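You operate a simulated robot arm through the tools that you are given. There is no shell and no other tool. Be economical: measure what you need, move in short steps, check, and stop when the job is done.

You run a simulated two-armed robot. Do the job below in one go: nothing can be reset, and whatever is moved stays where it is left.

TASK
Take the green checked cloth from the range end of the long worktop and hang it over the oven door handle.

The check looks at the end state, three seconds after you hand in, the way a careful person would. Anything else that was tipped, shoved, dropped, spilled or broken makes it a failure. Flat cloth is picked up by pressing the open fingertips on it (5 to 10 N) and closing them slowly along it; thin cloth reads only 2 to 8 mm in the jaws.

THE ROBOT
Two 6-joint arms with two-finger parallel grippers on one trunk, on a base that drives. Base frame: it is fixed to the floor where the robot stands at the start and does not move with it; the origin is under the middle of the robot, x ahead of it, y to its left, z up; the surface under the hand at the start is at about z = 0.915. Readings come in m, rad, newtons and seconds.
The left shoulder is at the start at [0.05, 0.17, 1.21], the right one opposite. Each reaches about 1.092 m from its shoulder. Places, roughly: green checked cloth [0.7, 0, 0.9]. Payload 1.57 kg a hand.
The tool frame of a hand sits at the grasp point between the pads (the TCP): z along the fingers, y along the line on which they close. The tips reach 0.03 m beyond it. The gripper opens to 0.08 m. The fingers are 0.017 m wide and 0.012 m thick; the gripper's body (0.04 by 0.082 m) begins 0.08 m behind the TCP.
Orientation is told as [roll, pitch, yaw] about the base's x, y, z axes, in that order, counted from this pose: with the fingers straight down and closing along the base's y, the tool's x points along the base's -x, its y along +y and its z along -z.

THE INTERFACE
- The arms move only by the tool apply_moves. It takes "left_commands", "right_commands" or both (then of equal length, played together; a hand with none holds still); each is a list that holds one entry, the list of rows, each a list of 6 numbers: the shift along the tool's x, y, z in m, then the turn, a rotation vector about the tool's x, y, z in rad. In form: [[[dx, dy, dz, ax, ay, az], ...]]. A call has 1 to 20 rows; each row is the pose to reach, as a shift and turn from the pose commanded when the call began, along the tool's axes at that moment. "left_gripper" and "right_gripper" are, for a hand that has rows, the closure, from 0 (fully open) to 1 (shut), set as the call begins (left out, the last holds). Rows are played at 5 a second. More than 0.05 m and 0.15 rad between two rows, or a gripper value outside its range, and nothing of the call is played. A pose out of reach is approached as far as the arm can. The call stops where the force on the tool passes 40 N (or 10 N more than at its start, if that is more) or the arm is blocked; 0.2 s more then pass. Each finger travels about 0.045 m/s and halts on what it meets, pressing with about 36 N; the grip force reading is that of the motor and also rises with nothing between the fingers. The clock runs only during rows and for 0.2 s after the last one: add rows that repeat a pose to give the fingers time. It gives the time, the measured TCP pose, the force on the tool (base axes), the opening and the grip force at its end, in the units of the frame above (readings bear some noise), with the torque about the TCP (base axes, N m) and any sound that the robot's microphone picked up.
- Cameras (640 x 400 px; columns grow to the right, rows downward): "scene" is now at [0.0299, -0.0402, 1.7774]; the picture's right is [-0.49, -0.87, 0.00], its down [-0.66, 0.37, -0.66] and it looks along [0.57, -0.32, -0.75] (base axes); focal length 295 px, centre (320, 200). "left" rides on the left gripper at [0.072, 0.007, -0.122] in its tool frame; the picture's right is [-0.09, 1.00, 0.00], its down [-0.84, -0.08, -0.54] and it looks along [-0.54, -0.05, 0.84] (tool axes); focal length 238 px, centre (320, 200). "right" rides on the right gripper at [0.072, -0.007, -0.122] in its tool frame; the picture's right is [0.09, 1.00, 0.00], its down [-0.84, 0.08, -0.54] and it looks along [-0.54, 0.05, 0.84] (tool axes); focal length 238 px, centre (320, 200). There is no depth. A picture from a camera that has moved, and an enlarged one, comes with that camera's place and axes in the base frame and with its lens.
- get_image(camera): a new picture of that camera. It takes no simulated time.
- move_column(by): slides the trunk up (or, below 0, down) by that many m; the arms and the scene camera ride with it, the base frame stays. It gives what a move gives, with no picture.
- roll_base(legs): drives the robot by 1 to 6 legs, each [ahead, left, turn to the left] in m, m and rad, along the robot's own axes; the way and the turn of a leg run together, so that a leg with both is an arc; at most 1.5 m and 3.142 rad a leg. The arms and the cameras ride along, it lands a little off, and it stops where it bumps. It gives what a move gives.
- pan_tilt(pan, tilt): turns the head with the scene camera to pan (to the left, within 1.501 rad either way) and tilt (down, from -0.506 to 1.204), counted from straight ahead of the robot. It gives what a move gives.
- enlarge(camera, box): a new picture of the part [left, top, right, bottom] of that camera's present view, enlarged. It takes no simulated time.
- hand_in(): hands the job in; it is judged then, once.

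Go step by step. Nothing tells you exact positions but the pictures and the camera data: compare them with the known pose of the tool, close in by small moves and look again before you grip or let go. The budget is 120 turns and 88 pictures, counting those below and the enlarged ones. Unless the task says otherwise, let go and move clear before handing in, and close with one line.

The tools are called after "Call:" as a command line: name --argument value ..., lists and objects as JSON in quotes. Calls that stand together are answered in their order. apply_moves: Moves the arms, as the interface text tells. Its arguments: {"type":"object","properties":{"left_commands":{"type":"array","items":{"type":"array","items":{"type":"array","items":{"type":"number"}}}},"left_gripper":{"type":"number"},"right_commands":{"type":"array","items":{"type":"array","items":{"type":"array","items":{"type":"number"}}}},"right_gripper":{"type":"number"}},"required":[]} The other tools are called the same way: move_column (by) slides the trunk up or down; roll_base (legs) drives the base; pan_tilt (pan, tilt) turns the head that bears the scene camera; get_image (camera) takes a picture; enlarge (camera, box) takes an enlarged picture of a part of a camera's view; hand_in () hands the job in.

At the start:

```text
clock: 0.0
left_position: [0.7029, 0.0373, 1.1008]
left_orientation: [0.001, 0.001, 0.001]
left_wrist_force: [0.5, 0.1, -0.2]
left_wrist_torque: [-0.01, -0.01, -0.01]
left_finger_gap: 0.0798
left_grip_force: 0.1
right_position: [0.4965, -0.5648, 1.1016]
right_orientation: [0.001, -0.001, -0.001]
right_wrist_force: [0.3, 0.1, 0.3]
right_wrist_torque: [-0.04, -0.06, -0.03]
right_finger_gap: 0.0801
right_grip_force: 0.1
trunk travel left (down, up): [-0.826, 0.144]
robot x, y, heading: [-0.0002, 0.0004, 0.002]
head pan, tilt: [-0.515, 0.853]
```

scene: 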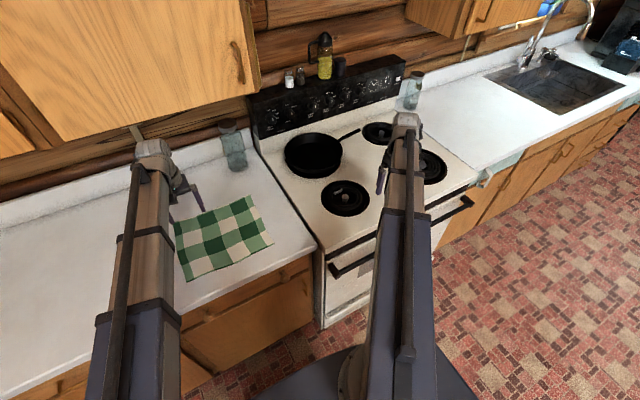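
right: 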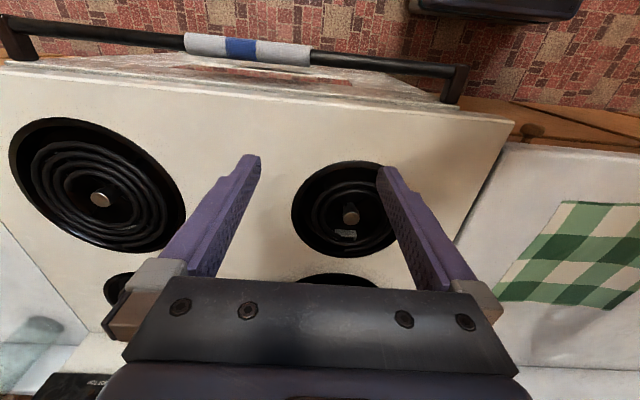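
left: 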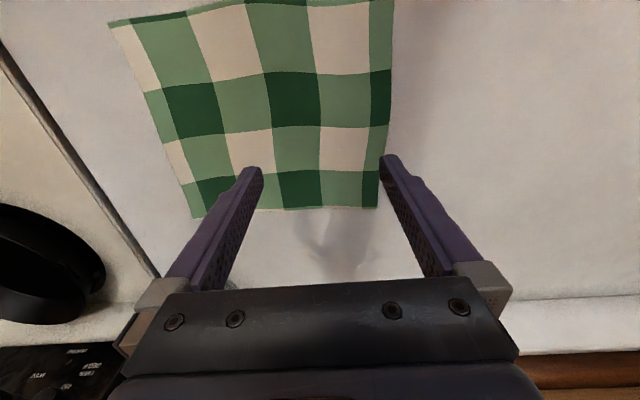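

The cloth lies at about x 0.595–0.85, y −0.175–0.12. The oven handle runs along y at about x 0.46, z 0.785, y −0.32 to −0.88. I'll look closer at the handle before touching anything.

Call:
enlarge --camera "scene" --box '[240, 140, 500, 330]'

Call:
enlarge --camera "right" --box '[0, 0, 540, 160]'

Call:
enlarge --camera "scene" --box '[120, 110, 320, 300]'

```text
2.11 times, centred on (370, 235) of scene
camera zoom: at [0.0299, -0.0402, 1.7774], right [-0.49, -0.87, 0.0], down [-0.66, 0.37, -0.66], along [0.57, -0.32, -0.75], focal length 621 px, centre (215, 126)
```

zoom: 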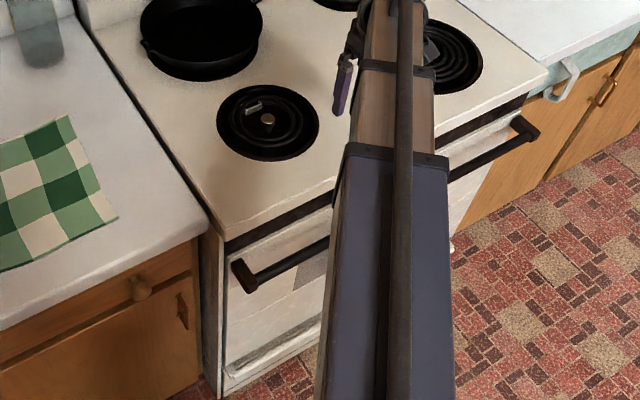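

```text
1.19 times, centred on (270, 80) of right
camera zoom: at [0.4251, -0.572, 1.2223], right [-0.09, 1.0, 0.0], down [0.84, 0.08, 0.54], along [0.54, 0.05, -0.84], focal length 282 px, centre (379, 342)
```

zoom: 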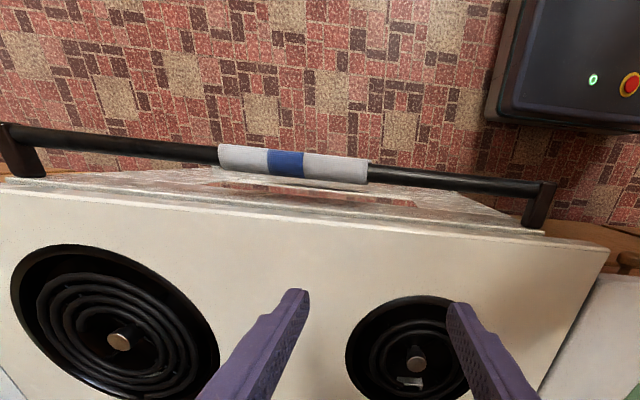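

```text
2.11 times, centred on (220, 205) of scene
camera zoom: at [0.0299, -0.0402, 1.7774], right [-0.49, -0.87, 0.0], down [-0.66, 0.37, -0.66], along [0.57, -0.32, -0.75], focal length 621 px, centre (530, 190)
```

zoom: 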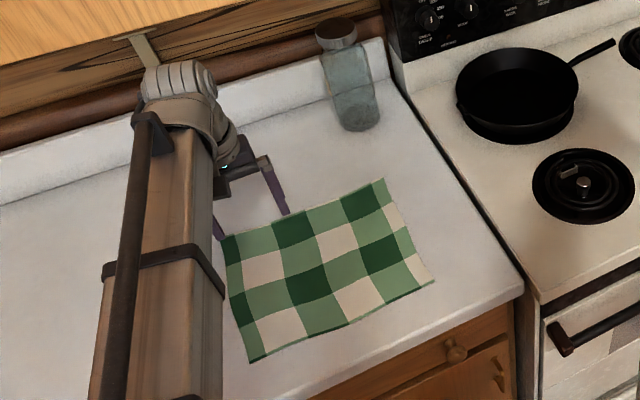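

A white-and-blue towel already seems to hang on the middle of the handle. I'll back away to see the oven front clearly.

Call:
roll_base --legs '[[-0.6, 0, 0], [0, -0.3, 0]]'

Call:
pan_tilt --pan -0.35 --tilt 0.75

Call:
get_image --camera "scene"

Call:
get_image --camera "right"

```text
clock: 5.0
left_position: [0.097, -0.2636, 1.1009]
left_orientation: [0.003, 0.0, -0.007]
left_wrist_force: [0.0, 0.1, -0.7]
left_wrist_torque: [0.01, 0.03, 0.0]
left_finger_gap: 0.0799
left_grip_force: 0.0
right_position: [-0.1141, -0.8655, 1.0996]
right_orientation: [0.001, 0.0, -0.008]
right_wrist_force: [-0.2, -0.6, 0.6]
right_wrist_torque: [-0.01, -0.01, 0.01]
right_finger_gap: 0.0801
right_grip_force: 0.2
trunk travel left (down, up): [-0.826, 0.144]
robot x, y, heading: [-0.6066, -0.2976, -0.007]
head pan, tilt: [-0.515, 0.853]
```

```text
clock: 5.8
left_position: [0.0971, -0.2619, 1.101]
left_orientation: [-0.001, 0.0, -0.007]
left_wrist_force: [-0.3, -0.4, -0.3]
left_wrist_torque: [0.03, 0.01, 0.0]
left_finger_gap: 0.0799
left_grip_force: 0.1
right_position: [-0.1152, -0.8631, 1.1003]
right_orientation: [0.0, 0.0, -0.008]
right_wrist_force: [-0.4, -0.6, -0.9]
right_wrist_torque: [0.04, 0.03, 0.0]
right_finger_gap: 0.08
right_grip_force: 0.1
trunk travel left (down, up): [-0.826, 0.144]
robot x, y, heading: [-0.6057, -0.2954, -0.01]
head pan, tilt: [-0.351, 0.75]
```

```text
81 pictures are left
camera scene: at [-0.5672, -0.3255, 1.7857], right [-0.35, -0.94, 0.0], down [-0.64, 0.24, -0.73], along [0.68, -0.26, -0.68], focal length 295 px, centre (320, 200)
```

scene: 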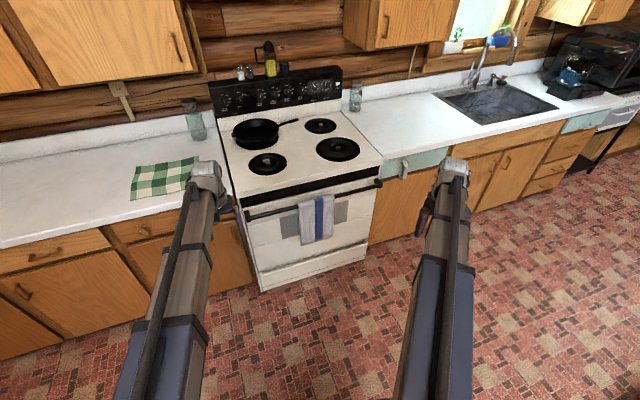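

```text
80 pictures are left
camera right: at [-0.1856, -0.87, 1.2224], right [-0.09, 1.0, 0.0], down [0.84, 0.07, 0.54], along [0.54, 0.05, -0.84], focal length 238 px, centre (320, 200)
```

right: 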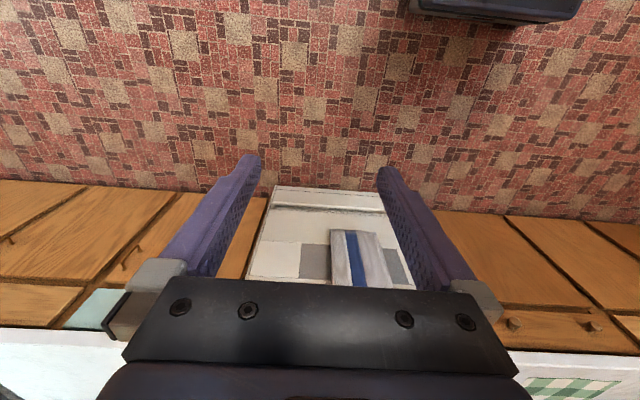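

Call:
enlarge --camera "scene" --box '[210, 160, 400, 280]'

```text
3.33 times, centred on (305, 220) of scene
camera zoom: at [-0.5672, -0.3255, 1.7857], right [-0.35, -0.94, 0.0], down [-0.64, 0.24, -0.73], along [0.68, -0.26, -0.68], focal length 983 px, centre (370, 133)
```

zoom: 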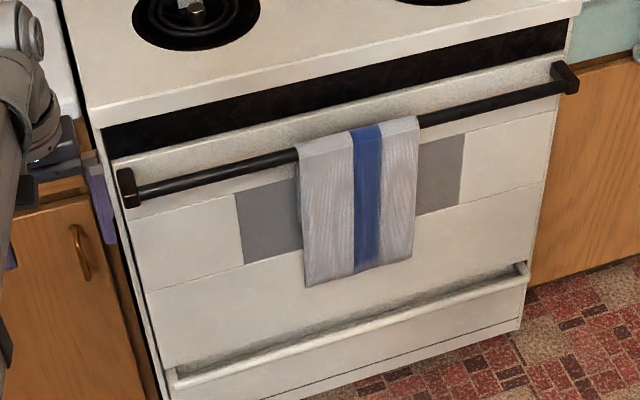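

The handle sits at about x 0.44, z 0.78. The white/blue towel covers y −0.78…−0.59, so the free left stretch is y −0.36…−0.59, about 0.23 m. The cloth is about 0.30 m wide, so I'll fold it in half first, then hang it there. Driving to a spot left of the cloth.

Call:
roll_base --legs '[[0, 0.6, 0.01], [0.68, 0, 0]]'

Call:
pan_tilt --pan -0.4 --tilt 0.9

Call:
get_image --camera "scene"

```text
clock: 12.6
left_position: [0.7774, 0.3637, 1.1009]
left_orientation: [-0.001, 0.002, 0.012]
left_wrist_force: [0.8, -0.4, -0.6]
left_wrist_torque: [0.0, -0.03, -0.01]
left_finger_gap: 0.0801
left_grip_force: 0.2
right_position: [0.5787, -0.2405, 1.0996]
right_orientation: [0.001, -0.002, 0.012]
right_wrist_force: [0.3, -0.9, 0.5]
right_wrist_torque: [0.01, 0.01, 0.01]
right_finger_gap: 0.0802
right_grip_force: 0.0
trunk travel left (down, up): [-0.826, 0.144]
robot x, y, heading: [0.0727, 0.3191, 0.012]
head pan, tilt: [-0.351, 0.75]
```

```text
clock: 13.2
left_position: [0.7764, 0.364, 1.1012]
left_orientation: [0.0, 0.0, 0.012]
left_wrist_force: [-0.3, 0.1, 0.2]
left_wrist_torque: [-0.03, 0.0, 0.0]
left_finger_gap: 0.08
left_grip_force: 0.1
right_position: [0.5777, -0.2401, 1.0993]
right_orientation: [0.0, -0.001, 0.012]
right_wrist_force: [-0.1, 1.2, -0.7]
right_wrist_torque: [0.0, 0.0, -0.01]
right_finger_gap: 0.0801
right_grip_force: 0.0
trunk travel left (down, up): [-0.826, 0.144]
robot x, y, heading: [0.0754, 0.3183, 0.011]
head pan, tilt: [-0.4, 0.901]
```

```text
78 pictures are left
camera scene: at [0.1059, 0.2885, 1.7738], right [-0.38, -0.93, 0.0], down [-0.73, 0.3, -0.62], along [0.58, -0.23, -0.78], focal length 295 px, centre (320, 200)
```

scene: 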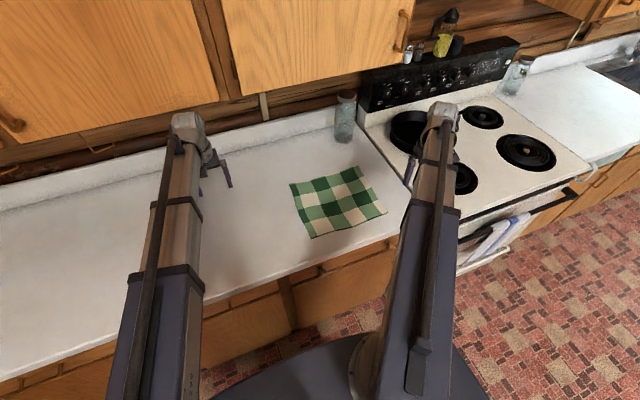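

I'll bring both hands over the cloth's left edge, far hand left and near hand right, half closed.

Call:
apply_moves --left_commands '[[[-0.0025, -0.0342, 0, 0, 0, 0], [-0.005, -0.0685, 0, 0, 0, 0], [-0.0075, -0.1027, 0, 0, 0, 0], [-0.01, -0.137, 0, 0, 0, 0], [-0.0125, -0.171, 0, 0, 0, 0], [-0.015, -0.2055, 0, 0, 0, 0], [-0.0175, -0.2398, 0, 0, 0, 0], [-0.02, -0.274, 0, 0, 0, 0], [-0.02, -0.274, 0, 0, 0, 0]]]' --right_commands '[[[-0.009, 0.0411, 0, 0, 0, 0], [-0.018, 0.0822, 0, 0, 0, 0], [-0.027, 0.1234, 0, 0, 0, 0], [-0.036, 0.1645, 0, 0, 0, 0], [-0.044, 0.2056, 0, 0, 0, 0], [-0.053, 0.2468, 0, 0, 0, 0], [-0.062, 0.288, 0, 0, 0, 0], [-0.071, 0.329, 0, 0, 0, 0], [-0.071, 0.329, 0, 0, 0, 0]]]' --left_gripper 0.4 --right_gripper 0.4

Call:
get_image --camera "scene"

Call:
get_image --camera "left"

Call:
get_image --camera "right"

```text
clock: 15.2
left_position: [0.7963, 0.0966, 1.1016]
left_orientation: [-0.002, -0.001, 0.013]
left_wrist_force: [-0.3, 0.0, 0.5]
left_wrist_torque: [-0.04, 0.0, -0.02]
left_finger_gap: 0.0482
left_grip_force: 0.1
right_position: [0.6437, 0.0914, 1.1009]
right_orientation: [-0.003, -0.002, 0.011]
right_wrist_force: [-0.5, -0.8, -0.5]
right_wrist_torque: [0.0, 0.01, 0.0]
right_finger_gap: 0.0478
right_grip_force: 0.0
trunk travel left (down, up): [-0.826, 0.144]
robot x, y, heading: [0.0719, 0.3199, 0.008]
head pan, tilt: [-0.4, 0.901]
```

```text
77 pictures are left
camera scene: at [0.1023, 0.2917, 1.7736], right [-0.38, -0.93, 0.0], down [-0.72, 0.29, -0.62], along [0.58, -0.24, -0.78], focal length 295 px, centre (320, 200)
```

scene: 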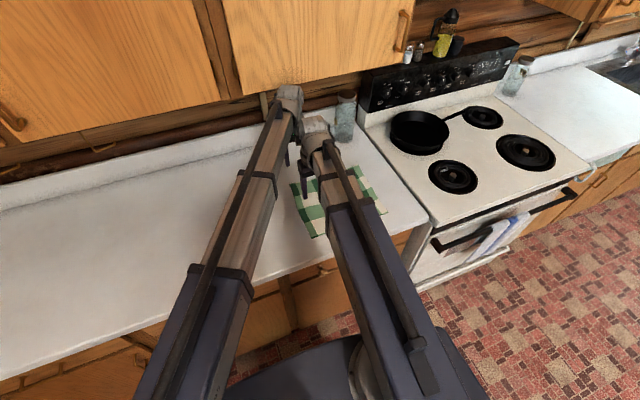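

```text
76 pictures are left
camera left: at [0.7249, 0.1031, 1.2228], right [0.08, 1.0, 0.0], down [0.84, -0.07, 0.54], along [0.54, -0.04, -0.84], focal length 238 px, centre (320, 200)
```

left: 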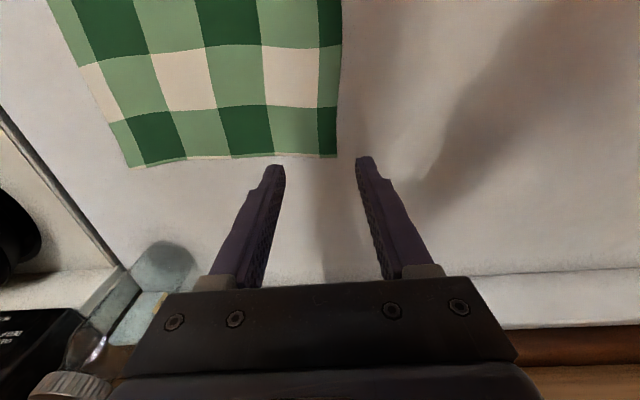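

```text
75 pictures are left
camera right: at [0.5719, 0.0837, 1.2235], right [-0.1, 0.99, 0.0], down [0.83, 0.09, 0.54], along [0.54, 0.05, -0.84], focal length 238 px, centre (320, 200)
```

right: 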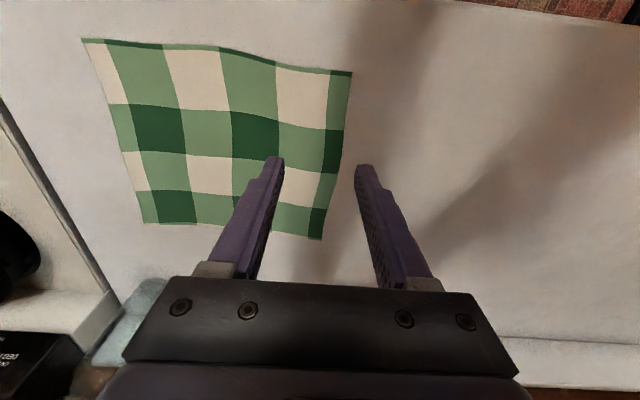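

Both hands are above the left edge (y≈0.118). Shift in slightly and descend to just above the cloth.

Call:
apply_moves --left_commands '[[[0, -0.011, 0.03, 0, 0, 0], [0, -0.011, 0.06, 0, 0, 0], [0, -0.011, 0.09, 0, 0, 0], [0, -0.011, 0.12, 0, 0, 0], [0, -0.011, 0.142, 0, 0, 0], [0, -0.011, 0.142, 0, 0, 0]]]' --right_commands '[[[0, -0.006, 0.03, 0, 0, 0], [0, -0.006, 0.06, 0, 0, 0], [0, -0.006, 0.09, 0, 0, 0], [0, -0.006, 0.12, 0, 0, 0], [0, -0.006, 0.142, 0, 0, 0], [0, -0.006, 0.142, 0, 0, 0]]]'

Call:
get_image --camera "left"

Call:
get_image --camera "right"

```text
clock: 16.6
left_position: [0.7954, 0.0853, 1.1032]
left_orientation: [-0.003, -0.006, 0.012]
left_wrist_force: [0.8, 0.6, 0.3]
left_wrist_torque: [-0.01, 0.03, 0.01]
left_finger_gap: 0.0481
left_grip_force: 0.0
left hand out of reach, approached as far as the arm can: row 1, 2, 3, 4, 5, 6
right_position: [0.6444, 0.0888, 1.1029]
right_orientation: [-0.003, -0.005, 0.012]
right_wrist_force: [0.6, -0.3, 0.5]
right_wrist_torque: [0.03, 0.02, -0.01]
right_finger_gap: 0.0479
right_grip_force: 0.0
right hand out of reach, approached as far as the arm can: row 1, 2, 3, 4, 5, 6
trunk travel left (down, up): [-0.826, 0.144]
robot x, y, heading: [0.0726, 0.3197, 0.011]
head pan, tilt: [-0.4, 0.901]
```

```text
74 pictures are left
camera left: at [0.7246, 0.093, 1.2242], right [0.08, 1.0, 0.0], down [0.84, -0.07, 0.54], along [0.54, -0.05, -0.84], focal length 238 px, centre (320, 200)
```

left: 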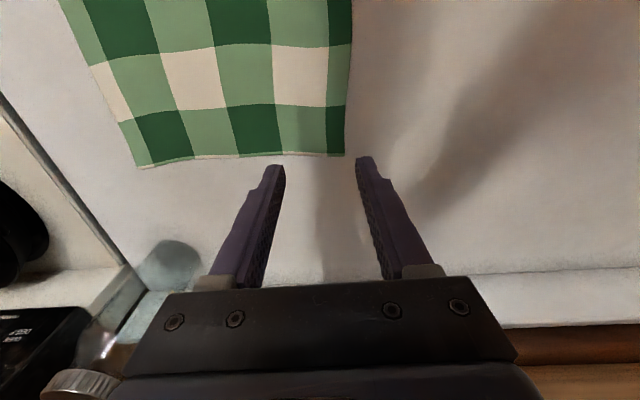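

```text
73 pictures are left
camera right: at [0.573, 0.0815, 1.2247], right [-0.1, 0.99, 0.0], down [0.83, 0.09, 0.54], along [0.54, 0.05, -0.84], focal length 238 px, centre (320, 200)
```

right: 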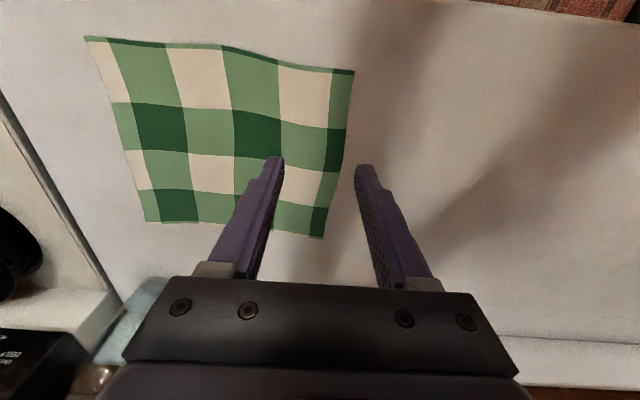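

The arms can't go lower from this trunk height, so I'll lower the trunk.

Call:
move_column --by -0.135

Call:
get_image --camera "left"

Call:
get_image --camera "right"

```text
clock: 18.3
left_position: [0.8022, 0.0816, 0.966]
left_orientation: [0.002, -0.002, 0.012]
left_wrist_force: [0.0, -0.2, -1.0]
left_wrist_torque: [-0.04, -0.02, 0.04]
left_finger_gap: 0.0475
left_grip_force: 0.0
right_position: [0.6486, 0.085, 0.9652]
right_orientation: [0.0, 0.0, 0.012]
right_wrist_force: [0.1, 0.1, -0.1]
right_wrist_torque: [-0.02, -0.01, 0.01]
right_finger_gap: 0.0483
right_grip_force: 0.1
trunk travel left (down, up): [-0.691, 0.279]
robot x, y, heading: [0.0706, 0.3191, 0.013]
head pan, tilt: [-0.4, 0.901]
```

```text
72 pictures are left
camera left: at [0.7301, 0.0889, 1.0864], right [0.08, 1.0, 0.0], down [0.84, -0.07, 0.54], along [0.54, -0.04, -0.84], focal length 238 px, centre (320, 200)
```

left: 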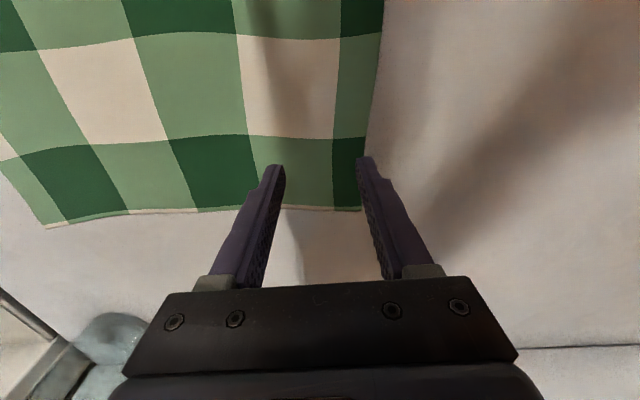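

```text
71 pictures are left
camera right: at [0.5771, 0.0781, 1.0874], right [-0.1, 0.99, 0.0], down [0.84, 0.09, 0.54], along [0.54, 0.06, -0.84], focal length 238 px, centre (320, 200)
```

right: 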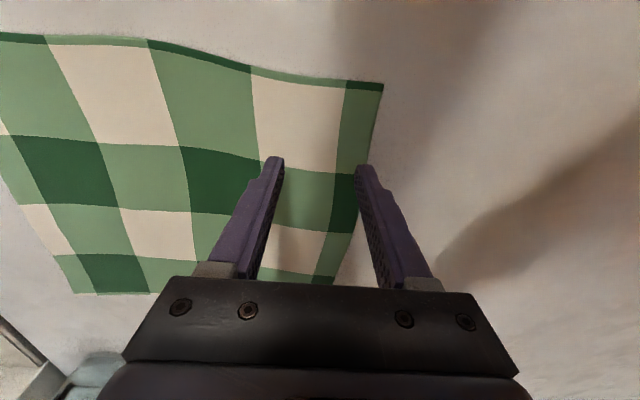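

Call:
apply_moves --left_commands '[[[0, -0.008, 0.006, 0, 0, 0], [0, -0.008, 0.012, 0, 0, 0], [0, -0.008, 0.017, 0, 0, 0], [0, -0.008, 0.02, 0, 0, 0], [0, -0.008, 0.02, 0, 0, 0]]]' --right_commands '[[[0, -0.008, 0.006, 0, 0, 0], [0, -0.008, 0.012, 0, 0, 0], [0, -0.008, 0.017, 0, 0, 0], [0, -0.008, 0.02, 0, 0, 0], [0, -0.008, 0.02, 0, 0, 0]]]'

```text
clock: 19.5
left_position: [0.8022, 0.074, 0.9657]
left_orientation: [0.0, 0.0, 0.011]
left_wrist_force: [-0.4, 0.9, 0.3]
left_wrist_torque: [-0.04, -0.03, -0.03]
left_finger_gap: 0.0481
left_grip_force: 0.2
left hand out of reach, approached as far as the arm can: row 1, 2, 3, 4, 5
right_position: [0.6503, 0.0764, 0.9654]
right_orientation: [0.001, 0.0, 0.013]
right_wrist_force: [0.5, 0.2, -0.1]
right_wrist_torque: [-0.01, 0.0, -0.01]
right_finger_gap: 0.0479
right_grip_force: 0.1
right hand out of reach, approached as far as the arm can: row 1, 2, 3, 4, 5
trunk travel left (down, up): [-0.691, 0.279]
robot x, y, heading: [0.0753, 0.3222, 0.016]
head pan, tilt: [-0.4, 0.901]
```

The arms have a lower limit relative to the trunk, so I'll raise the hands 0.1 and lower the trunk 0.1 to gain freedom.

Call:
apply_moves --left_commands '[[[0, 0, -0.04, 0, 0, 0], [0, 0, -0.08, 0, 0, 0], [0, 0, -0.12, 0, 0, 0], [0, 0, -0.12, 0, 0, 0]]]' --right_commands '[[[0, 0, -0.04, 0, 0, 0], [0, 0, -0.08, 0, 0, 0], [0, 0, -0.12, 0, 0, 0], [0, 0, -0.12, 0, 0, 0]]]'

Call:
move_column --by -0.12

```text
clock: 20.5
left_position: [0.8034, 0.0729, 0.966]
left_orientation: [-0.002, 0.002, 0.012]
left_wrist_force: [0.2, 0.4, -0.8]
left_wrist_torque: [-0.04, -0.01, -0.01]
left_finger_gap: 0.048
left_grip_force: 0.3
left hand out of reach, approached as far as the arm can: row 1, 2, 3, 4
right_position: [0.6497, 0.0763, 0.9655]
right_orientation: [0.0, 0.0, 0.012]
right_wrist_force: [0.0, 0.1, 0.3]
right_wrist_torque: [-0.01, 0.0, -0.01]
right_finger_gap: 0.048
right_grip_force: 0.0
right hand out of reach, approached as far as the arm can: row 1, 2, 3, 4
trunk travel left (down, up): [-0.691, 0.279]
robot x, y, heading: [0.0749, 0.3196, 0.005]
head pan, tilt: [-0.4, 0.901]
```

```text
clock: 21.1
left_position: [0.8013, 0.0723, 0.9414]
left_orientation: [0.0, -0.004, 0.013]
left_wrist_force: [0.1, 0.1, 0.9]
left_wrist_torque: [0.03, 0.04, 0.05]
left_finger_gap: 0.0482
left_grip_force: 0.0
right_position: [0.6483, 0.0776, 0.941]
right_orientation: [-0.001, -0.001, 0.013]
right_wrist_force: [-7.8, 2.1, 46.3]
right_wrist_torque: [0.39, 0.31, 0.04]
right_finger_gap: 0.0478
right_grip_force: 0.0
trunk travel left (down, up): [-0.664, 0.306]
robot x, y, heading: [0.071, 0.3183, 0.014]
head pan, tilt: [-0.4, 0.901]
stopped: the force on the tool passed its limit at 210 N (the readings are from after the stop); the commanded pose is now the measured one
```

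The hands can't move vertically on their own, and the trunk pressed the right hand down hard. I'll back up at once.

Call:
move_column --by 0.06

Call:
get_image --camera "scene"

```text
clock: 22.1
left_position: [0.8044, 0.0705, 0.9996]
left_orientation: [0.002, -0.002, 0.012]
left_wrist_force: [-0.3, -0.8, -0.5]
left_wrist_torque: [0.0, 0.01, 0.02]
left_finger_gap: 0.0479
left_grip_force: 0.1
right_position: [0.6524, 0.0771, 0.9981]
right_orientation: [-0.002, -0.003, 0.013]
right_wrist_force: [-0.5, -0.6, -0.7]
right_wrist_torque: [0.0, -0.04, 0.0]
right_finger_gap: 0.0479
right_grip_force: 0.1
trunk travel left (down, up): [-0.724, 0.246]
robot x, y, heading: [0.0785, 0.3228, 0.012]
head pan, tilt: [-0.4, 0.901]
```

```text
70 pictures are left
camera scene: at [0.1069, 0.2881, 1.6719], right [-0.38, -0.93, 0.0], down [-0.73, 0.3, -0.62], along [0.57, -0.23, -0.78], focal length 295 px, centre (320, 200)
```

scene: 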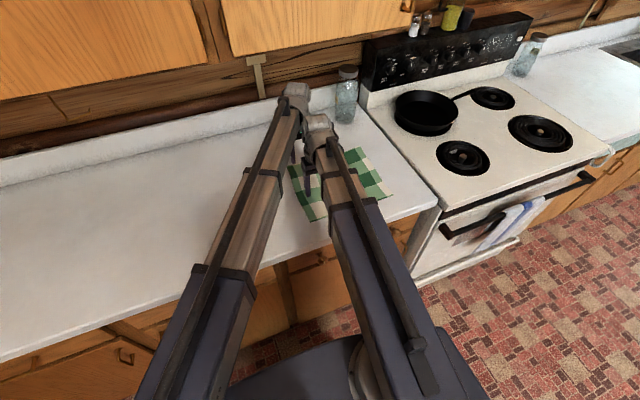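

Nothing looks disturbed. Small test of what the arms can do: up 0.02, and a small pitch.

Call:
apply_moves --left_commands '[[[0, 0, -0.02, 0, 0, 0], [0, 0, -0.02, 0, 0, 0]]]' --right_commands '[[[0, 0, 0, 0, -0.1, 0], [0, 0, 0, 0, -0.1, 0]]]'

```text
clock: 22.7
left_position: [0.8039, 0.0718, 0.999]
left_orientation: [0.0, -0.001, 0.012]
left_wrist_force: [-0.3, -0.2, 0.0]
left_wrist_torque: [-0.02, -0.05, -0.01]
left_finger_gap: 0.048
left_grip_force: 0.0
left hand out of reach, approached as far as the arm can: row 1, 2
right_position: [0.6534, 0.0756, 0.9998]
right_orientation: [0.001, -0.104, 0.013]
right_wrist_force: [0.0, 0.1, 0.1]
right_wrist_torque: [0.03, 0.02, 0.03]
right_finger_gap: 0.0481
right_grip_force: 0.0
trunk travel left (down, up): [-0.724, 0.246]
robot x, y, heading: [0.071, 0.3177, 0.013]
head pan, tilt: [-0.4, 0.901]
```

Pitch works; vertical does not (vertical comes from the trunk). I'll test how far pitch goes on the right hand.

Call:
apply_moves --right_commands '[[[0, 0, 0, 0, -0.14, 0], [0, 0, 0, 0, -0.28, 0], [0, 0, 0, 0, -0.42, 0], [0, 0, 0, 0, -0.5, 0], [0, 0, 0, 0, -0.5, 0]]]'

```text
clock: 23.9
left_position: [0.804, 0.071, 0.9993]
left_orientation: [0.0, -0.001, 0.012]
left_wrist_force: [0.6, -0.1, 0.2]
left_wrist_torque: [0.01, -0.01, 0.03]
left_finger_gap: 0.0478
left_grip_force: 0.0
right_position: [0.6532, 0.0741, 1.0373]
right_orientation: [-0.002, -0.605, 0.01]
right_wrist_force: [0.4, 0.3, 1.6]
right_wrist_torque: [0.02, 0.01, 0.01]
right_finger_gap: 0.048
right_grip_force: 0.1
right hand out of reach, approached as far as the arm can: row 1, 2, 3, 4, 5
trunk travel left (down, up): [-0.724, 0.246]
robot x, y, heading: [0.0744, 0.3175, 0.015]
head pan, tilt: [-0.4, 0.901]
```

The wrist pivots 0.21 m behind the TCP, so pitching also changes height, which gives per-hand height trim. Returning the right hand to vertical, then lowering by trunk to just above the cloth.

Call:
apply_moves --right_commands '[[[0, 0, 0, 0, 0.14, 0], [0, 0, 0, 0, 0.28, 0], [0, 0, 0, 0, 0.42, 0], [0, 0, 0, 0, 0.55, 0], [0, 0, 0, 0, 0.604, 0], [0, 0, 0, 0, 0.604, 0]]]'

```text
clock: 25.3
left_position: [0.8028, 0.0716, 0.9982]
left_orientation: [-0.001, -0.003, 0.013]
left_wrist_force: [-1.0, 0.1, 0.8]
left_wrist_torque: [-0.01, -0.04, -0.01]
left_finger_gap: 0.0476
left_grip_force: 0.0
right_position: [0.6502, 0.0742, 0.9972]
right_orientation: [-0.002, 0.003, 0.011]
right_wrist_force: [0.3, -0.3, -0.3]
right_wrist_torque: [0.01, 0.0, 0.0]
right_finger_gap: 0.0481
right_grip_force: 0.0
right hand out of reach, approached as far as the arm can: row 1, 2, 3, 4, 5, 6
trunk travel left (down, up): [-0.724, 0.246]
robot x, y, heading: [0.0747, 0.3183, 0.007]
head pan, tilt: [-0.4, 0.901]
```

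Call:
move_column --by -0.05

```text
clock: 26.2
left_position: [0.8038, 0.0714, 0.949]
left_orientation: [0.0, -0.001, 0.012]
left_wrist_force: [-0.2, 0.2, -0.3]
left_wrist_torque: [0.01, -0.02, -0.02]
left_finger_gap: 0.048
left_grip_force: 0.1
right_position: [0.6509, 0.0757, 0.9489]
right_orientation: [-0.001, 0.001, 0.013]
right_wrist_force: [-0.7, 0.8, 0.6]
right_wrist_torque: [0.01, 0.0, -0.03]
right_finger_gap: 0.0478
right_grip_force: 0.0
trunk travel left (down, up): [-0.674, 0.296]
robot x, y, heading: [0.074, 0.3193, 0.014]
head pan, tilt: [-0.4, 0.901]
```

Near contact now; stepping the trunk down in millimetres.

Call:
move_column --by -0.003

```text
clock: 26.7
left_position: [0.804, 0.0718, 0.9462]
left_orientation: [-0.001, -0.002, 0.011]
left_wrist_force: [0.1, -0.6, -0.1]
left_wrist_torque: [0.02, 0.03, -0.01]
left_finger_gap: 0.0479
left_grip_force: 0.1
right_position: [0.6491, 0.075, 0.9462]
right_orientation: [-0.002, 0.0, 0.013]
right_wrist_force: [-0.2, -0.6, -0.6]
right_wrist_torque: [0.02, -0.01, 0.02]
right_finger_gap: 0.0478
right_grip_force: 0.1
trunk travel left (down, up): [-0.671, 0.299]
robot x, y, heading: [0.0735, 0.3189, 0.01]
head pan, tilt: [-0.4, 0.901]
```

Call:
move_column --by -0.002

```text
clock: 27.3
left_position: [0.8035, 0.0712, 0.9442]
left_orientation: [0.0, -0.001, 0.013]
left_wrist_force: [-0.3, 0.2, -0.2]
left_wrist_torque: [0.01, 0.0, 0.0]
left_finger_gap: 0.0479
left_grip_force: 0.1
right_position: [0.6503, 0.0753, 0.944]
right_orientation: [-0.001, -0.001, 0.011]
right_wrist_force: [0.2, 0.0, -0.2]
right_wrist_torque: [0.02, 0.0, 0.01]
right_finger_gap: 0.0481
right_grip_force: 0.1
trunk travel left (down, up): [-0.669, 0.301]
robot x, y, heading: [0.0745, 0.3194, 0.011]
head pan, tilt: [-0.4, 0.901]
```

Call:
move_column --by -0.002

```text
clock: 27.8
left_position: [0.8035, 0.0717, 0.9429]
left_orientation: [0.0, -0.001, 0.011]
left_wrist_force: [-0.3, 0.4, 0.0]
left_wrist_torque: [0.06, -0.03, 0.01]
left_finger_gap: 0.048
left_grip_force: 0.1
right_position: [0.6517, 0.0765, 0.9417]
right_orientation: [-0.001, 0.0, 0.014]
right_wrist_force: [0.6, 0.0, 1.0]
right_wrist_torque: [-0.01, 0.0, 0.0]
right_finger_gap: 0.0482
right_grip_force: 0.1
trunk travel left (down, up): [-0.667, 0.303]
robot x, y, heading: [0.0743, 0.3196, 0.012]
head pan, tilt: [-0.4, 0.901]
```

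Call:
move_column --by -0.001

```text
clock: 28.3
left_position: [0.803, 0.0715, 0.941]
left_orientation: [0.0, 0.0, 0.011]
left_wrist_force: [0.6, -0.7, 2.3]
left_wrist_torque: [0.06, 0.0, -0.01]
left_finger_gap: 0.0478
left_grip_force: 0.0
right_position: [0.6505, 0.0751, 0.942]
right_orientation: [-0.002, 0.001, 0.012]
right_wrist_force: [1.1, 0.1, 6.0]
right_wrist_torque: [0.17, 0.0, 0.0]
right_finger_gap: 0.0479
right_grip_force: 0.1
trunk travel left (down, up): [-0.666, 0.304]
robot x, y, heading: [0.0716, 0.3195, 0.012]
head pan, tilt: [-0.4, 0.901]
```

Call:
move_column --by -0.0006

```text
clock: 28.8
left_position: [0.8018, 0.0721, 0.941]
left_orientation: [-0.001, -0.002, 0.013]
left_wrist_force: [0.1, 0.2, 3.4]
left_wrist_torque: [0.07, 0.01, 0.0]
left_finger_gap: 0.0477
left_grip_force: 0.0
right_position: [0.6509, 0.076, 0.9408]
right_orientation: [-0.002, -0.002, 0.01]
right_wrist_force: [4.0, -1.9, 21.2]
right_wrist_torque: [0.45, -0.09, -0.09]
right_finger_gap: 0.0475
right_grip_force: 0.1
trunk travel left (down, up): [-0.665, 0.305]
robot x, y, heading: [0.0733, 0.319, 0.017]
head pan, tilt: [-0.4, 0.901]
```

Call:
apply_moves --right_commands '[[[0, 0, 0, 0, -0.08, 0], [0, 0, 0, 0, -0.08, 0]]]'

```text
clock: 29.4
left_position: [0.8035, 0.0725, 0.9408]
left_orientation: [-0.001, -0.002, 0.011]
left_wrist_force: [0.4, -1.0, 11.1]
left_wrist_torque: [0.23, -0.01, -0.01]
left_finger_gap: 0.0478
left_grip_force: 0.1
right_position: [0.6492, 0.0753, 0.9418]
right_orientation: [0.0, -0.081, 0.012]
right_wrist_force: [-2.1, -0.6, 7.6]
right_wrist_torque: [0.19, 0.14, 0.04]
right_finger_gap: 0.0477
right_grip_force: 0.1
trunk travel left (down, up): [-0.665, 0.305]
robot x, y, heading: [0.0728, 0.3226, 0.01]
head pan, tilt: [-0.4, 0.901]
```

Both press at about 8–11 N. Closing slowly in steps.

Call:
apply_moves --left_commands '[[[0, 0, 0, 0, 0, 0], [0, 0, 0, 0, 0, 0]]]' --right_commands '[[[0, 0, 0, 0, 0, 0], [0, 0, 0, 0, 0, 0]]]' --left_gripper 0.6 --right_gripper 0.6

```text
clock: 30.0
left_position: [0.8024, 0.0724, 0.9412]
left_orientation: [-0.001, -0.002, 0.012]
left_wrist_force: [-0.4, -1.1, 12.8]
left_wrist_torque: [0.17, 0.03, -0.02]
left_finger_gap: 0.0307
left_grip_force: 0.0
right_position: [0.6507, 0.0753, 0.9408]
right_orientation: [-0.002, -0.08, 0.012]
right_wrist_force: [1.1, 0.5, 6.4]
right_wrist_torque: [0.15, 0.01, -0.01]
right_finger_gap: 0.0324
right_grip_force: 0.5
trunk travel left (down, up): [-0.665, 0.305]
robot x, y, heading: [0.075, 0.3226, 0.015]
head pan, tilt: [-0.4, 0.901]
```

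Call:
apply_moves --left_commands '[[[0, 0, 0, 0, 0, 0], [0, 0, 0, 0, 0, 0]]]' --right_commands '[[[0, 0, 0, 0, 0, 0], [0, 0, 0, 0, 0, 0]]]' --left_gripper 0.8 --right_gripper 0.8

Call:
apply_moves --left_commands '[[[0, 0, 0, 0, 0, 0], [0, 0, 0, 0, 0, 0], [0, 0, 0, 0, 0, 0]]]' --right_commands '[[[0, 0, 0, 0, 0, 0], [0, 0, 0, 0, 0, 0], [0, 0, 0, 0, 0, 0]]]' --left_gripper 1.0 --right_gripper 1.0

Call:
get_image --camera "left"

Call:
get_image --camera "right"

```text
clock: 30.6
left_position: [0.8025, 0.072, 0.9399]
left_orientation: [0.001, -0.002, 0.014]
left_wrist_force: [0.6, 0.7, 11.7]
left_wrist_torque: [0.14, 0.02, -0.03]
left_finger_gap: 0.0162
left_grip_force: 0.1
right_position: [0.6484, 0.0758, 0.9418]
right_orientation: [-0.002, -0.08, 0.012]
right_wrist_force: [0.4, 1.7, 7.3]
right_wrist_torque: [0.07, 0.03, 0.0]
right_finger_gap: 0.0164
right_grip_force: 0.6
trunk travel left (down, up): [-0.665, 0.305]
robot x, y, heading: [0.0769, 0.3206, 0.016]
head pan, tilt: [-0.4, 0.901]
```

```text
clock: 31.4
left_position: [0.8033, 0.0719, 0.9403]
left_orientation: [0.0, -0.002, 0.012]
left_wrist_force: [-0.7, 1.0, 11.1]
left_wrist_torque: [0.13, 0.02, 0.03]
left_finger_gap: 0.0062
left_grip_force: 25.9
right_position: [0.6496, 0.0751, 0.9412]
right_orientation: [-0.002, -0.079, 0.012]
right_wrist_force: [0.7, 1.0, 7.7]
right_wrist_torque: [0.06, 0.01, -0.01]
right_finger_gap: 0.002
right_grip_force: 23.7
trunk travel left (down, up): [-0.665, 0.305]
robot x, y, heading: [0.0746, 0.3213, 0.015]
head pan, tilt: [-0.4, 0.901]
```

```text
69 pictures are left
camera left: at [0.7312, 0.0791, 1.0618], right [0.08, 1.0, 0.0], down [0.84, -0.07, 0.54], along [0.54, -0.04, -0.84], focal length 238 px, centre (320, 200)
```

left: 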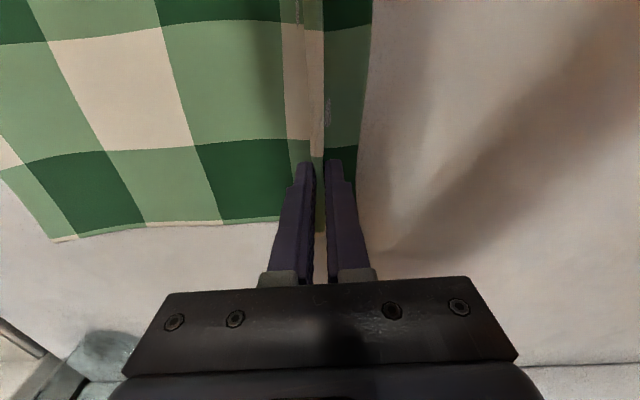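

```text
68 pictures are left
camera right: at [0.5686, 0.0686, 1.0573], right [-0.1, 0.99, -0.01], down [0.79, 0.09, 0.61], along [0.6, 0.06, -0.79], focal length 238 px, centre (320, 200)
```

right: 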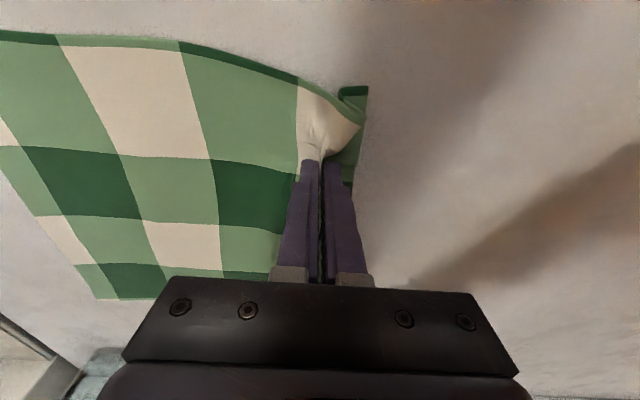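

Both seem to hold a ridge of cloth. Lift a little and check.

Call:
move_column --by 0.09

Call:
get_image --camera "scene"

Call:
get_image --camera "right"

```text
clock: 32.6
left_position: [0.8041, 0.0704, 1.0298]
left_orientation: [0.001, -0.001, 0.014]
left_wrist_force: [0.1, -0.1, 0.0]
left_wrist_torque: [-0.01, 0.02, -0.03]
left_finger_gap: 0.006
left_grip_force: 25.7
right_position: [0.6485, 0.0739, 1.0299]
right_orientation: [-0.002, -0.079, 0.013]
right_wrist_force: [0.4, 0.6, 0.0]
right_wrist_torque: [0.01, 0.02, 0.01]
right_finger_gap: 0.0018
right_grip_force: 22.9
trunk travel left (down, up): [-0.755, 0.215]
robot x, y, heading: [0.0765, 0.3202, 0.011]
head pan, tilt: [-0.4, 0.901]
```

```text
67 pictures are left
camera scene: at [0.1067, 0.2882, 1.7033], right [-0.38, -0.93, 0.0], down [-0.73, 0.3, -0.62], along [0.57, -0.23, -0.78], focal length 295 px, centre (320, 200)
```

scene: 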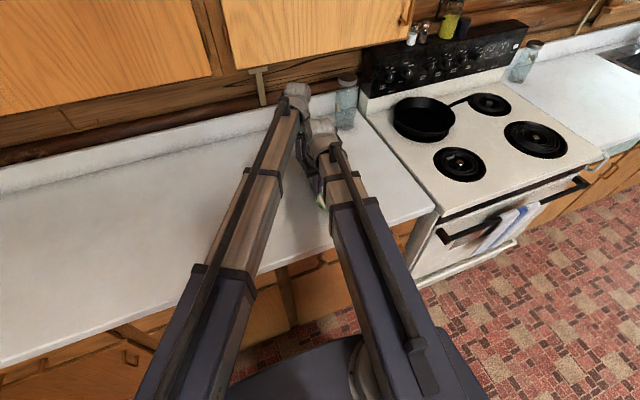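

```text
66 pictures are left
camera right: at [0.5696, 0.068, 1.1465], right [-0.1, 0.99, -0.01], down [0.79, 0.09, 0.61], along [0.6, 0.06, -0.8], focal length 238 px, centre (320, 200)
```

right: 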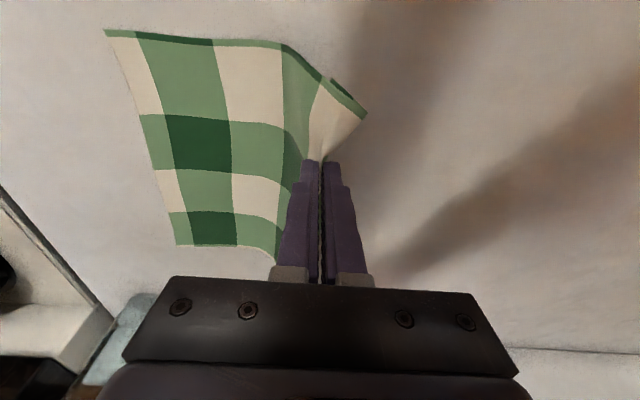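

Both grips hold. Now carry the edge over to the right in stages to fold the cloth.

Call:
apply_moves --left_commands '[[[0, -0.03, 0, 0, 0, 0], [0, -0.06, 0, 0, 0, 0], [0, -0.09, 0, 0, 0, 0], [0, -0.12, 0, 0, 0, 0], [0, -0.12, 0, 0, 0, 0]]]' --right_commands '[[[0, -0.03, 0, 0, 0, 0], [0, -0.06, 0, 0, 0, 0], [0, -0.09, 0, 0, 0, 0], [0, -0.12, 0, 0, 0, 0], [0, -0.12, 0, 0, 0, 0]]]'

Call:
get_image --camera "right"

Call:
get_image --camera "scene"

```text
clock: 33.9
left_position: [0.8067, -0.0496, 1.0304]
left_orientation: [0.001, -0.002, 0.012]
left_wrist_force: [-0.2, 0.8, -0.3]
left_wrist_torque: [0.02, 0.02, -0.04]
left_finger_gap: 0.0058
left_grip_force: 25.6
right_position: [0.6515, -0.0449, 1.0313]
right_orientation: [0.0, -0.079, 0.013]
right_wrist_force: [0.8, -0.2, -1.1]
right_wrist_torque: [-0.03, -0.02, -0.01]
right_finger_gap: 0.0019
right_grip_force: 23.0
trunk travel left (down, up): [-0.755, 0.215]
robot x, y, heading: [0.0713, 0.3188, 0.015]
head pan, tilt: [-0.4, 0.901]
```

```text
65 pictures are left
camera right: at [0.5715, -0.0522, 1.1467], right [-0.1, 0.99, -0.01], down [0.79, 0.09, 0.61], along [0.6, 0.06, -0.8], focal length 238 px, centre (320, 200)
```

right: 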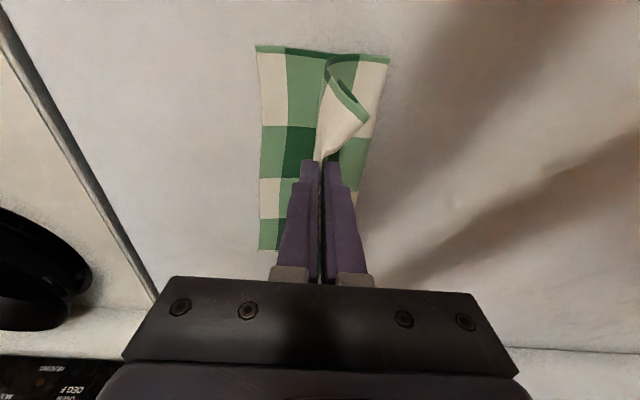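

```text
64 pictures are left
camera scene: at [0.1065, 0.2889, 1.7034], right [-0.38, -0.93, 0.0], down [-0.73, 0.3, -0.62], along [0.58, -0.24, -0.78], focal length 295 px, centre (320, 200)
```

scene: 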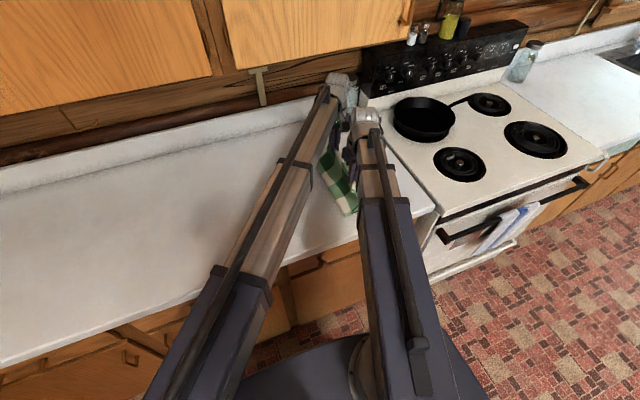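

The fold is forming; the cloth's right edge now lies at y≈−0.105. Shift a touch more and set the edge down.

Call:
apply_moves --left_commands '[[[0, -0.015, 0, 0, 0, 0], [0, -0.025, 0, 0, 0, 0], [0, -0.025, 0, 0, 0, 0]]]' --right_commands '[[[0, -0.015, 0, 0, 0, 0], [0, -0.03, 0, 0, 0, 0], [0, -0.03, 0, 0, 0, 0]]]'

Call:
move_column --by -0.075

Call:
get_image --camera "right"

Call:
get_image --camera "left"

```text
clock: 34.6
left_position: [0.7982, -0.0631, 1.0307]
left_orientation: [-0.001, -0.002, 0.012]
left_wrist_force: [-1.6, 0.4, 0.0]
left_wrist_torque: [-0.02, 0.01, -0.02]
left_finger_gap: 0.0063
left_grip_force: 25.4
left hand out of reach, approached as far as the arm can: row 1, 2, 3
right_position: [0.6519, -0.0744, 1.0302]
right_orientation: [-0.002, -0.079, 0.012]
right_wrist_force: [0.4, 0.0, 0.1]
right_wrist_torque: [-0.01, 0.0, 0.02]
right_finger_gap: 0.002
right_grip_force: 23.7
trunk travel left (down, up): [-0.755, 0.215]
robot x, y, heading: [0.075, 0.3172, 0.014]
head pan, tilt: [-0.4, 0.901]
```

```text
clock: 35.8
left_position: [0.7987, -0.0627, 0.9563]
left_orientation: [-0.001, -0.002, 0.013]
left_wrist_force: [-0.4, 0.5, 1.4]
left_wrist_torque: [-0.01, -0.02, -0.02]
left_finger_gap: 0.0062
left_grip_force: 26.0
right_position: [0.6512, -0.075, 0.9559]
right_orientation: [-0.002, -0.08, 0.012]
right_wrist_force: [0.3, 1.1, 0.3]
right_wrist_torque: [0.02, -0.01, -0.01]
right_finger_gap: 0.0018
right_grip_force: 23.4
trunk travel left (down, up): [-0.68, 0.29]
robot x, y, heading: [0.0755, 0.3176, 0.016]
head pan, tilt: [-0.4, 0.901]
```

```text
63 pictures are left
camera right: at [0.5703, -0.0814, 1.0717], right [-0.1, 0.99, -0.01], down [0.79, 0.09, 0.61], along [0.6, 0.06, -0.8], focal length 238 px, centre (320, 200)
```

right: 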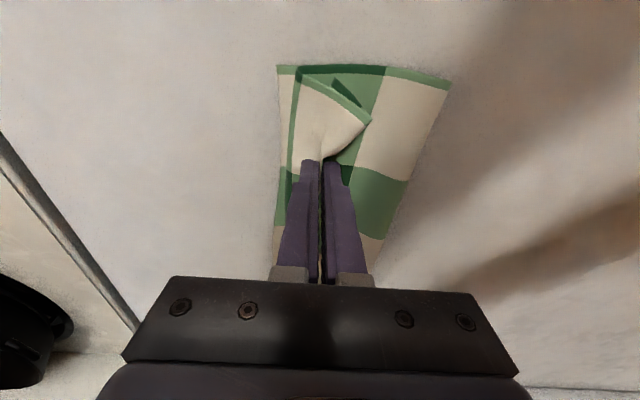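

```text
62 pictures are left
camera left: at [0.7267, -0.0554, 1.0759], right [0.08, 1.0, 0.0], down [0.84, -0.07, 0.54], along [0.54, -0.04, -0.84], focal length 238 px, centre (320, 200)
```

left: 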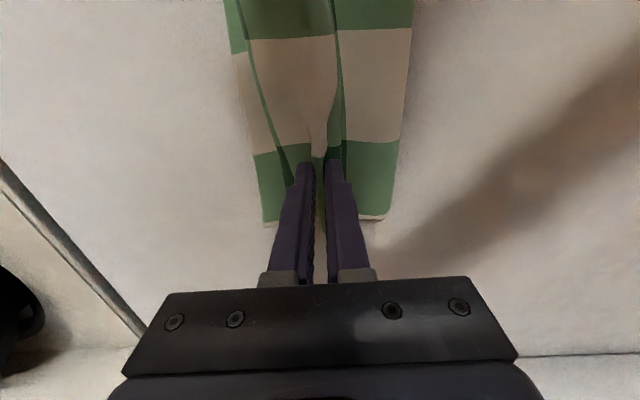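

The fold looks good. Release and raise.

Call:
apply_moves --left_commands '[[[0, 0, 0, 0, 0, 0], [0, 0, 0, 0, 0, 0], [0, 0, 0, 0, 0, 0]]]' --right_commands '[[[0, 0, 0, 0, 0, 0], [0, 0, 0, 0, 0, 0], [0, 0, 0, 0, 0, 0]]]' --left_gripper 0.6 --right_gripper 0.6

Call:
move_column --by 0.15

Call:
get_image --camera "right"

Call:
get_image --camera "scene"

```text
clock: 36.6
left_position: [0.7984, -0.0636, 0.9548]
left_orientation: [-0.002, -0.002, 0.013]
left_wrist_force: [-1.1, -0.3, -0.1]
left_wrist_torque: [0.02, 0.0, 0.02]
left_finger_gap: 0.0322
left_grip_force: 0.1
right_position: [0.6498, -0.0731, 0.9553]
right_orientation: [-0.002, -0.077, 0.013]
right_wrist_force: [0.5, -0.2, 0.4]
right_wrist_torque: [-0.02, -0.02, 0.0]
right_finger_gap: 0.0323
right_grip_force: 0.0
trunk travel left (down, up): [-0.68, 0.29]
robot x, y, heading: [0.0741, 0.3195, 0.01]
head pan, tilt: [-0.4, 0.901]
```

```text
clock: 38.3
left_position: [0.7956, -0.0637, 1.1061]
left_orientation: [-0.001, -0.003, 0.01]
left_wrist_force: [-0.1, -0.4, -0.2]
left_wrist_torque: [-0.04, -0.01, -0.02]
left_finger_gap: 0.0323
left_grip_force: 0.0
right_position: [0.6494, -0.0753, 1.106]
right_orientation: [-0.002, -0.08, 0.011]
right_wrist_force: [-1.0, -0.6, 0.2]
right_wrist_torque: [0.0, 0.01, 0.0]
right_finger_gap: 0.0321
right_grip_force: 0.2
trunk travel left (down, up): [-0.83, 0.14]
robot x, y, heading: [0.0734, 0.3163, 0.015]
head pan, tilt: [-0.4, 0.901]
```

```text
61 pictures are left
camera right: at [0.5685, -0.082, 1.2221], right [-0.1, 0.99, -0.01], down [0.79, 0.09, 0.61], along [0.6, 0.06, -0.79], focal length 238 px, centre (320, 200)
```

right: 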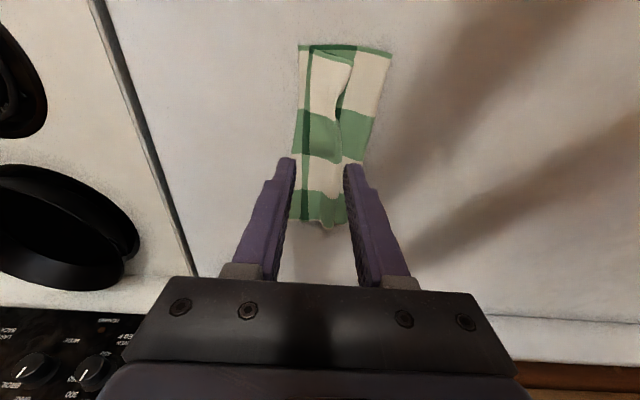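

```text
60 pictures are left
camera scene: at [0.1042, 0.2877, 1.7785], right [-0.38, -0.93, 0.0], down [-0.72, 0.3, -0.62], along [0.58, -0.23, -0.78], focal length 295 px, centre (320, 200)
```

scene: 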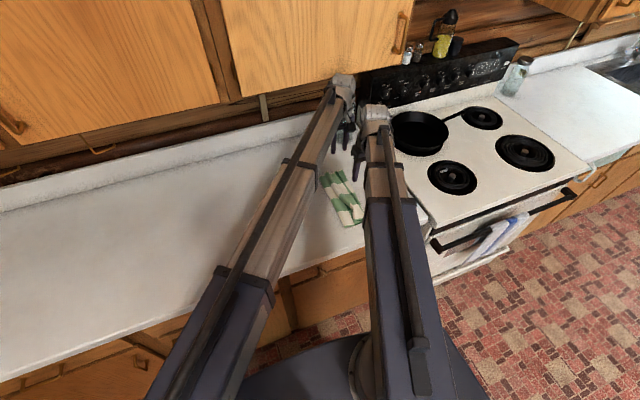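

The cloth is now a neat strip, x 0.593–0.846, y −0.106…−0.005. I'll move the left hand away (pitched up so it stays clear when the trunk lowers) and set the right hand, fully open, over the near end.

Call:
apply_moves --left_commands '[[[0, 0.045, 0, 0, -0.14, 0], [0, 0.09, 0, 0, -0.28, 0], [0, 0.135, 0, 0, -0.42, 0], [0, 0.18, 0, 0, -0.56, 0], [0, 0.22, 0, 0, -0.7, 0], [0, 0.22, 0, 0, -0.7, 0]]]' --right_commands '[[[0.005, 0.004, 0, 0, 0.02, 0], [0.012, 0.008, 0, 0, 0.04, 0], [0.018, 0.012, 0, 0, 0.06, 0], [0.024, 0.016, 0, 0, 0.08, 0], [0.031, 0.02, 0, 0, 0.08, 0], [0.031, 0.02, 0, 0, 0.08, 0]]]' --right_gripper 0.0

Call:
get_image --camera "right"

```text
clock: 39.7
left_position: [0.7981, 0.1542, 1.1573]
left_orientation: [0.0, -0.702, 0.013]
left_wrist_force: [-1.3, 0.6, -0.3]
left_wrist_torque: [0.0, 0.01, 0.03]
left_finger_gap: 0.0319
left_grip_force: 0.0
left hand out of reach, approached as far as the arm can: row 1, 2, 3, 4, 5, 6
right_position: [0.6202, -0.0545, 1.1055]
right_orientation: [0.0, 0.002, 0.012]
right_wrist_force: [0.2, 0.4, 0.1]
right_wrist_torque: [-0.01, 0.0, 0.0]
right_finger_gap: 0.0798
right_grip_force: 0.0
trunk travel left (down, up): [-0.83, 0.14]
robot x, y, heading: [0.0775, 0.3227, 0.011]
head pan, tilt: [-0.4, 0.901]
```

```text
59 pictures are left
camera right: at [0.5486, -0.062, 1.2267], right [-0.1, 0.99, 0.0], down [0.84, 0.09, 0.54], along [0.54, 0.06, -0.84], focal length 238 px, centre (320, 200)
```

right: 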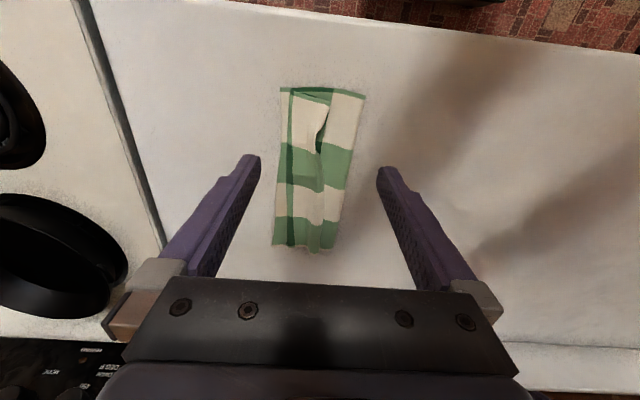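

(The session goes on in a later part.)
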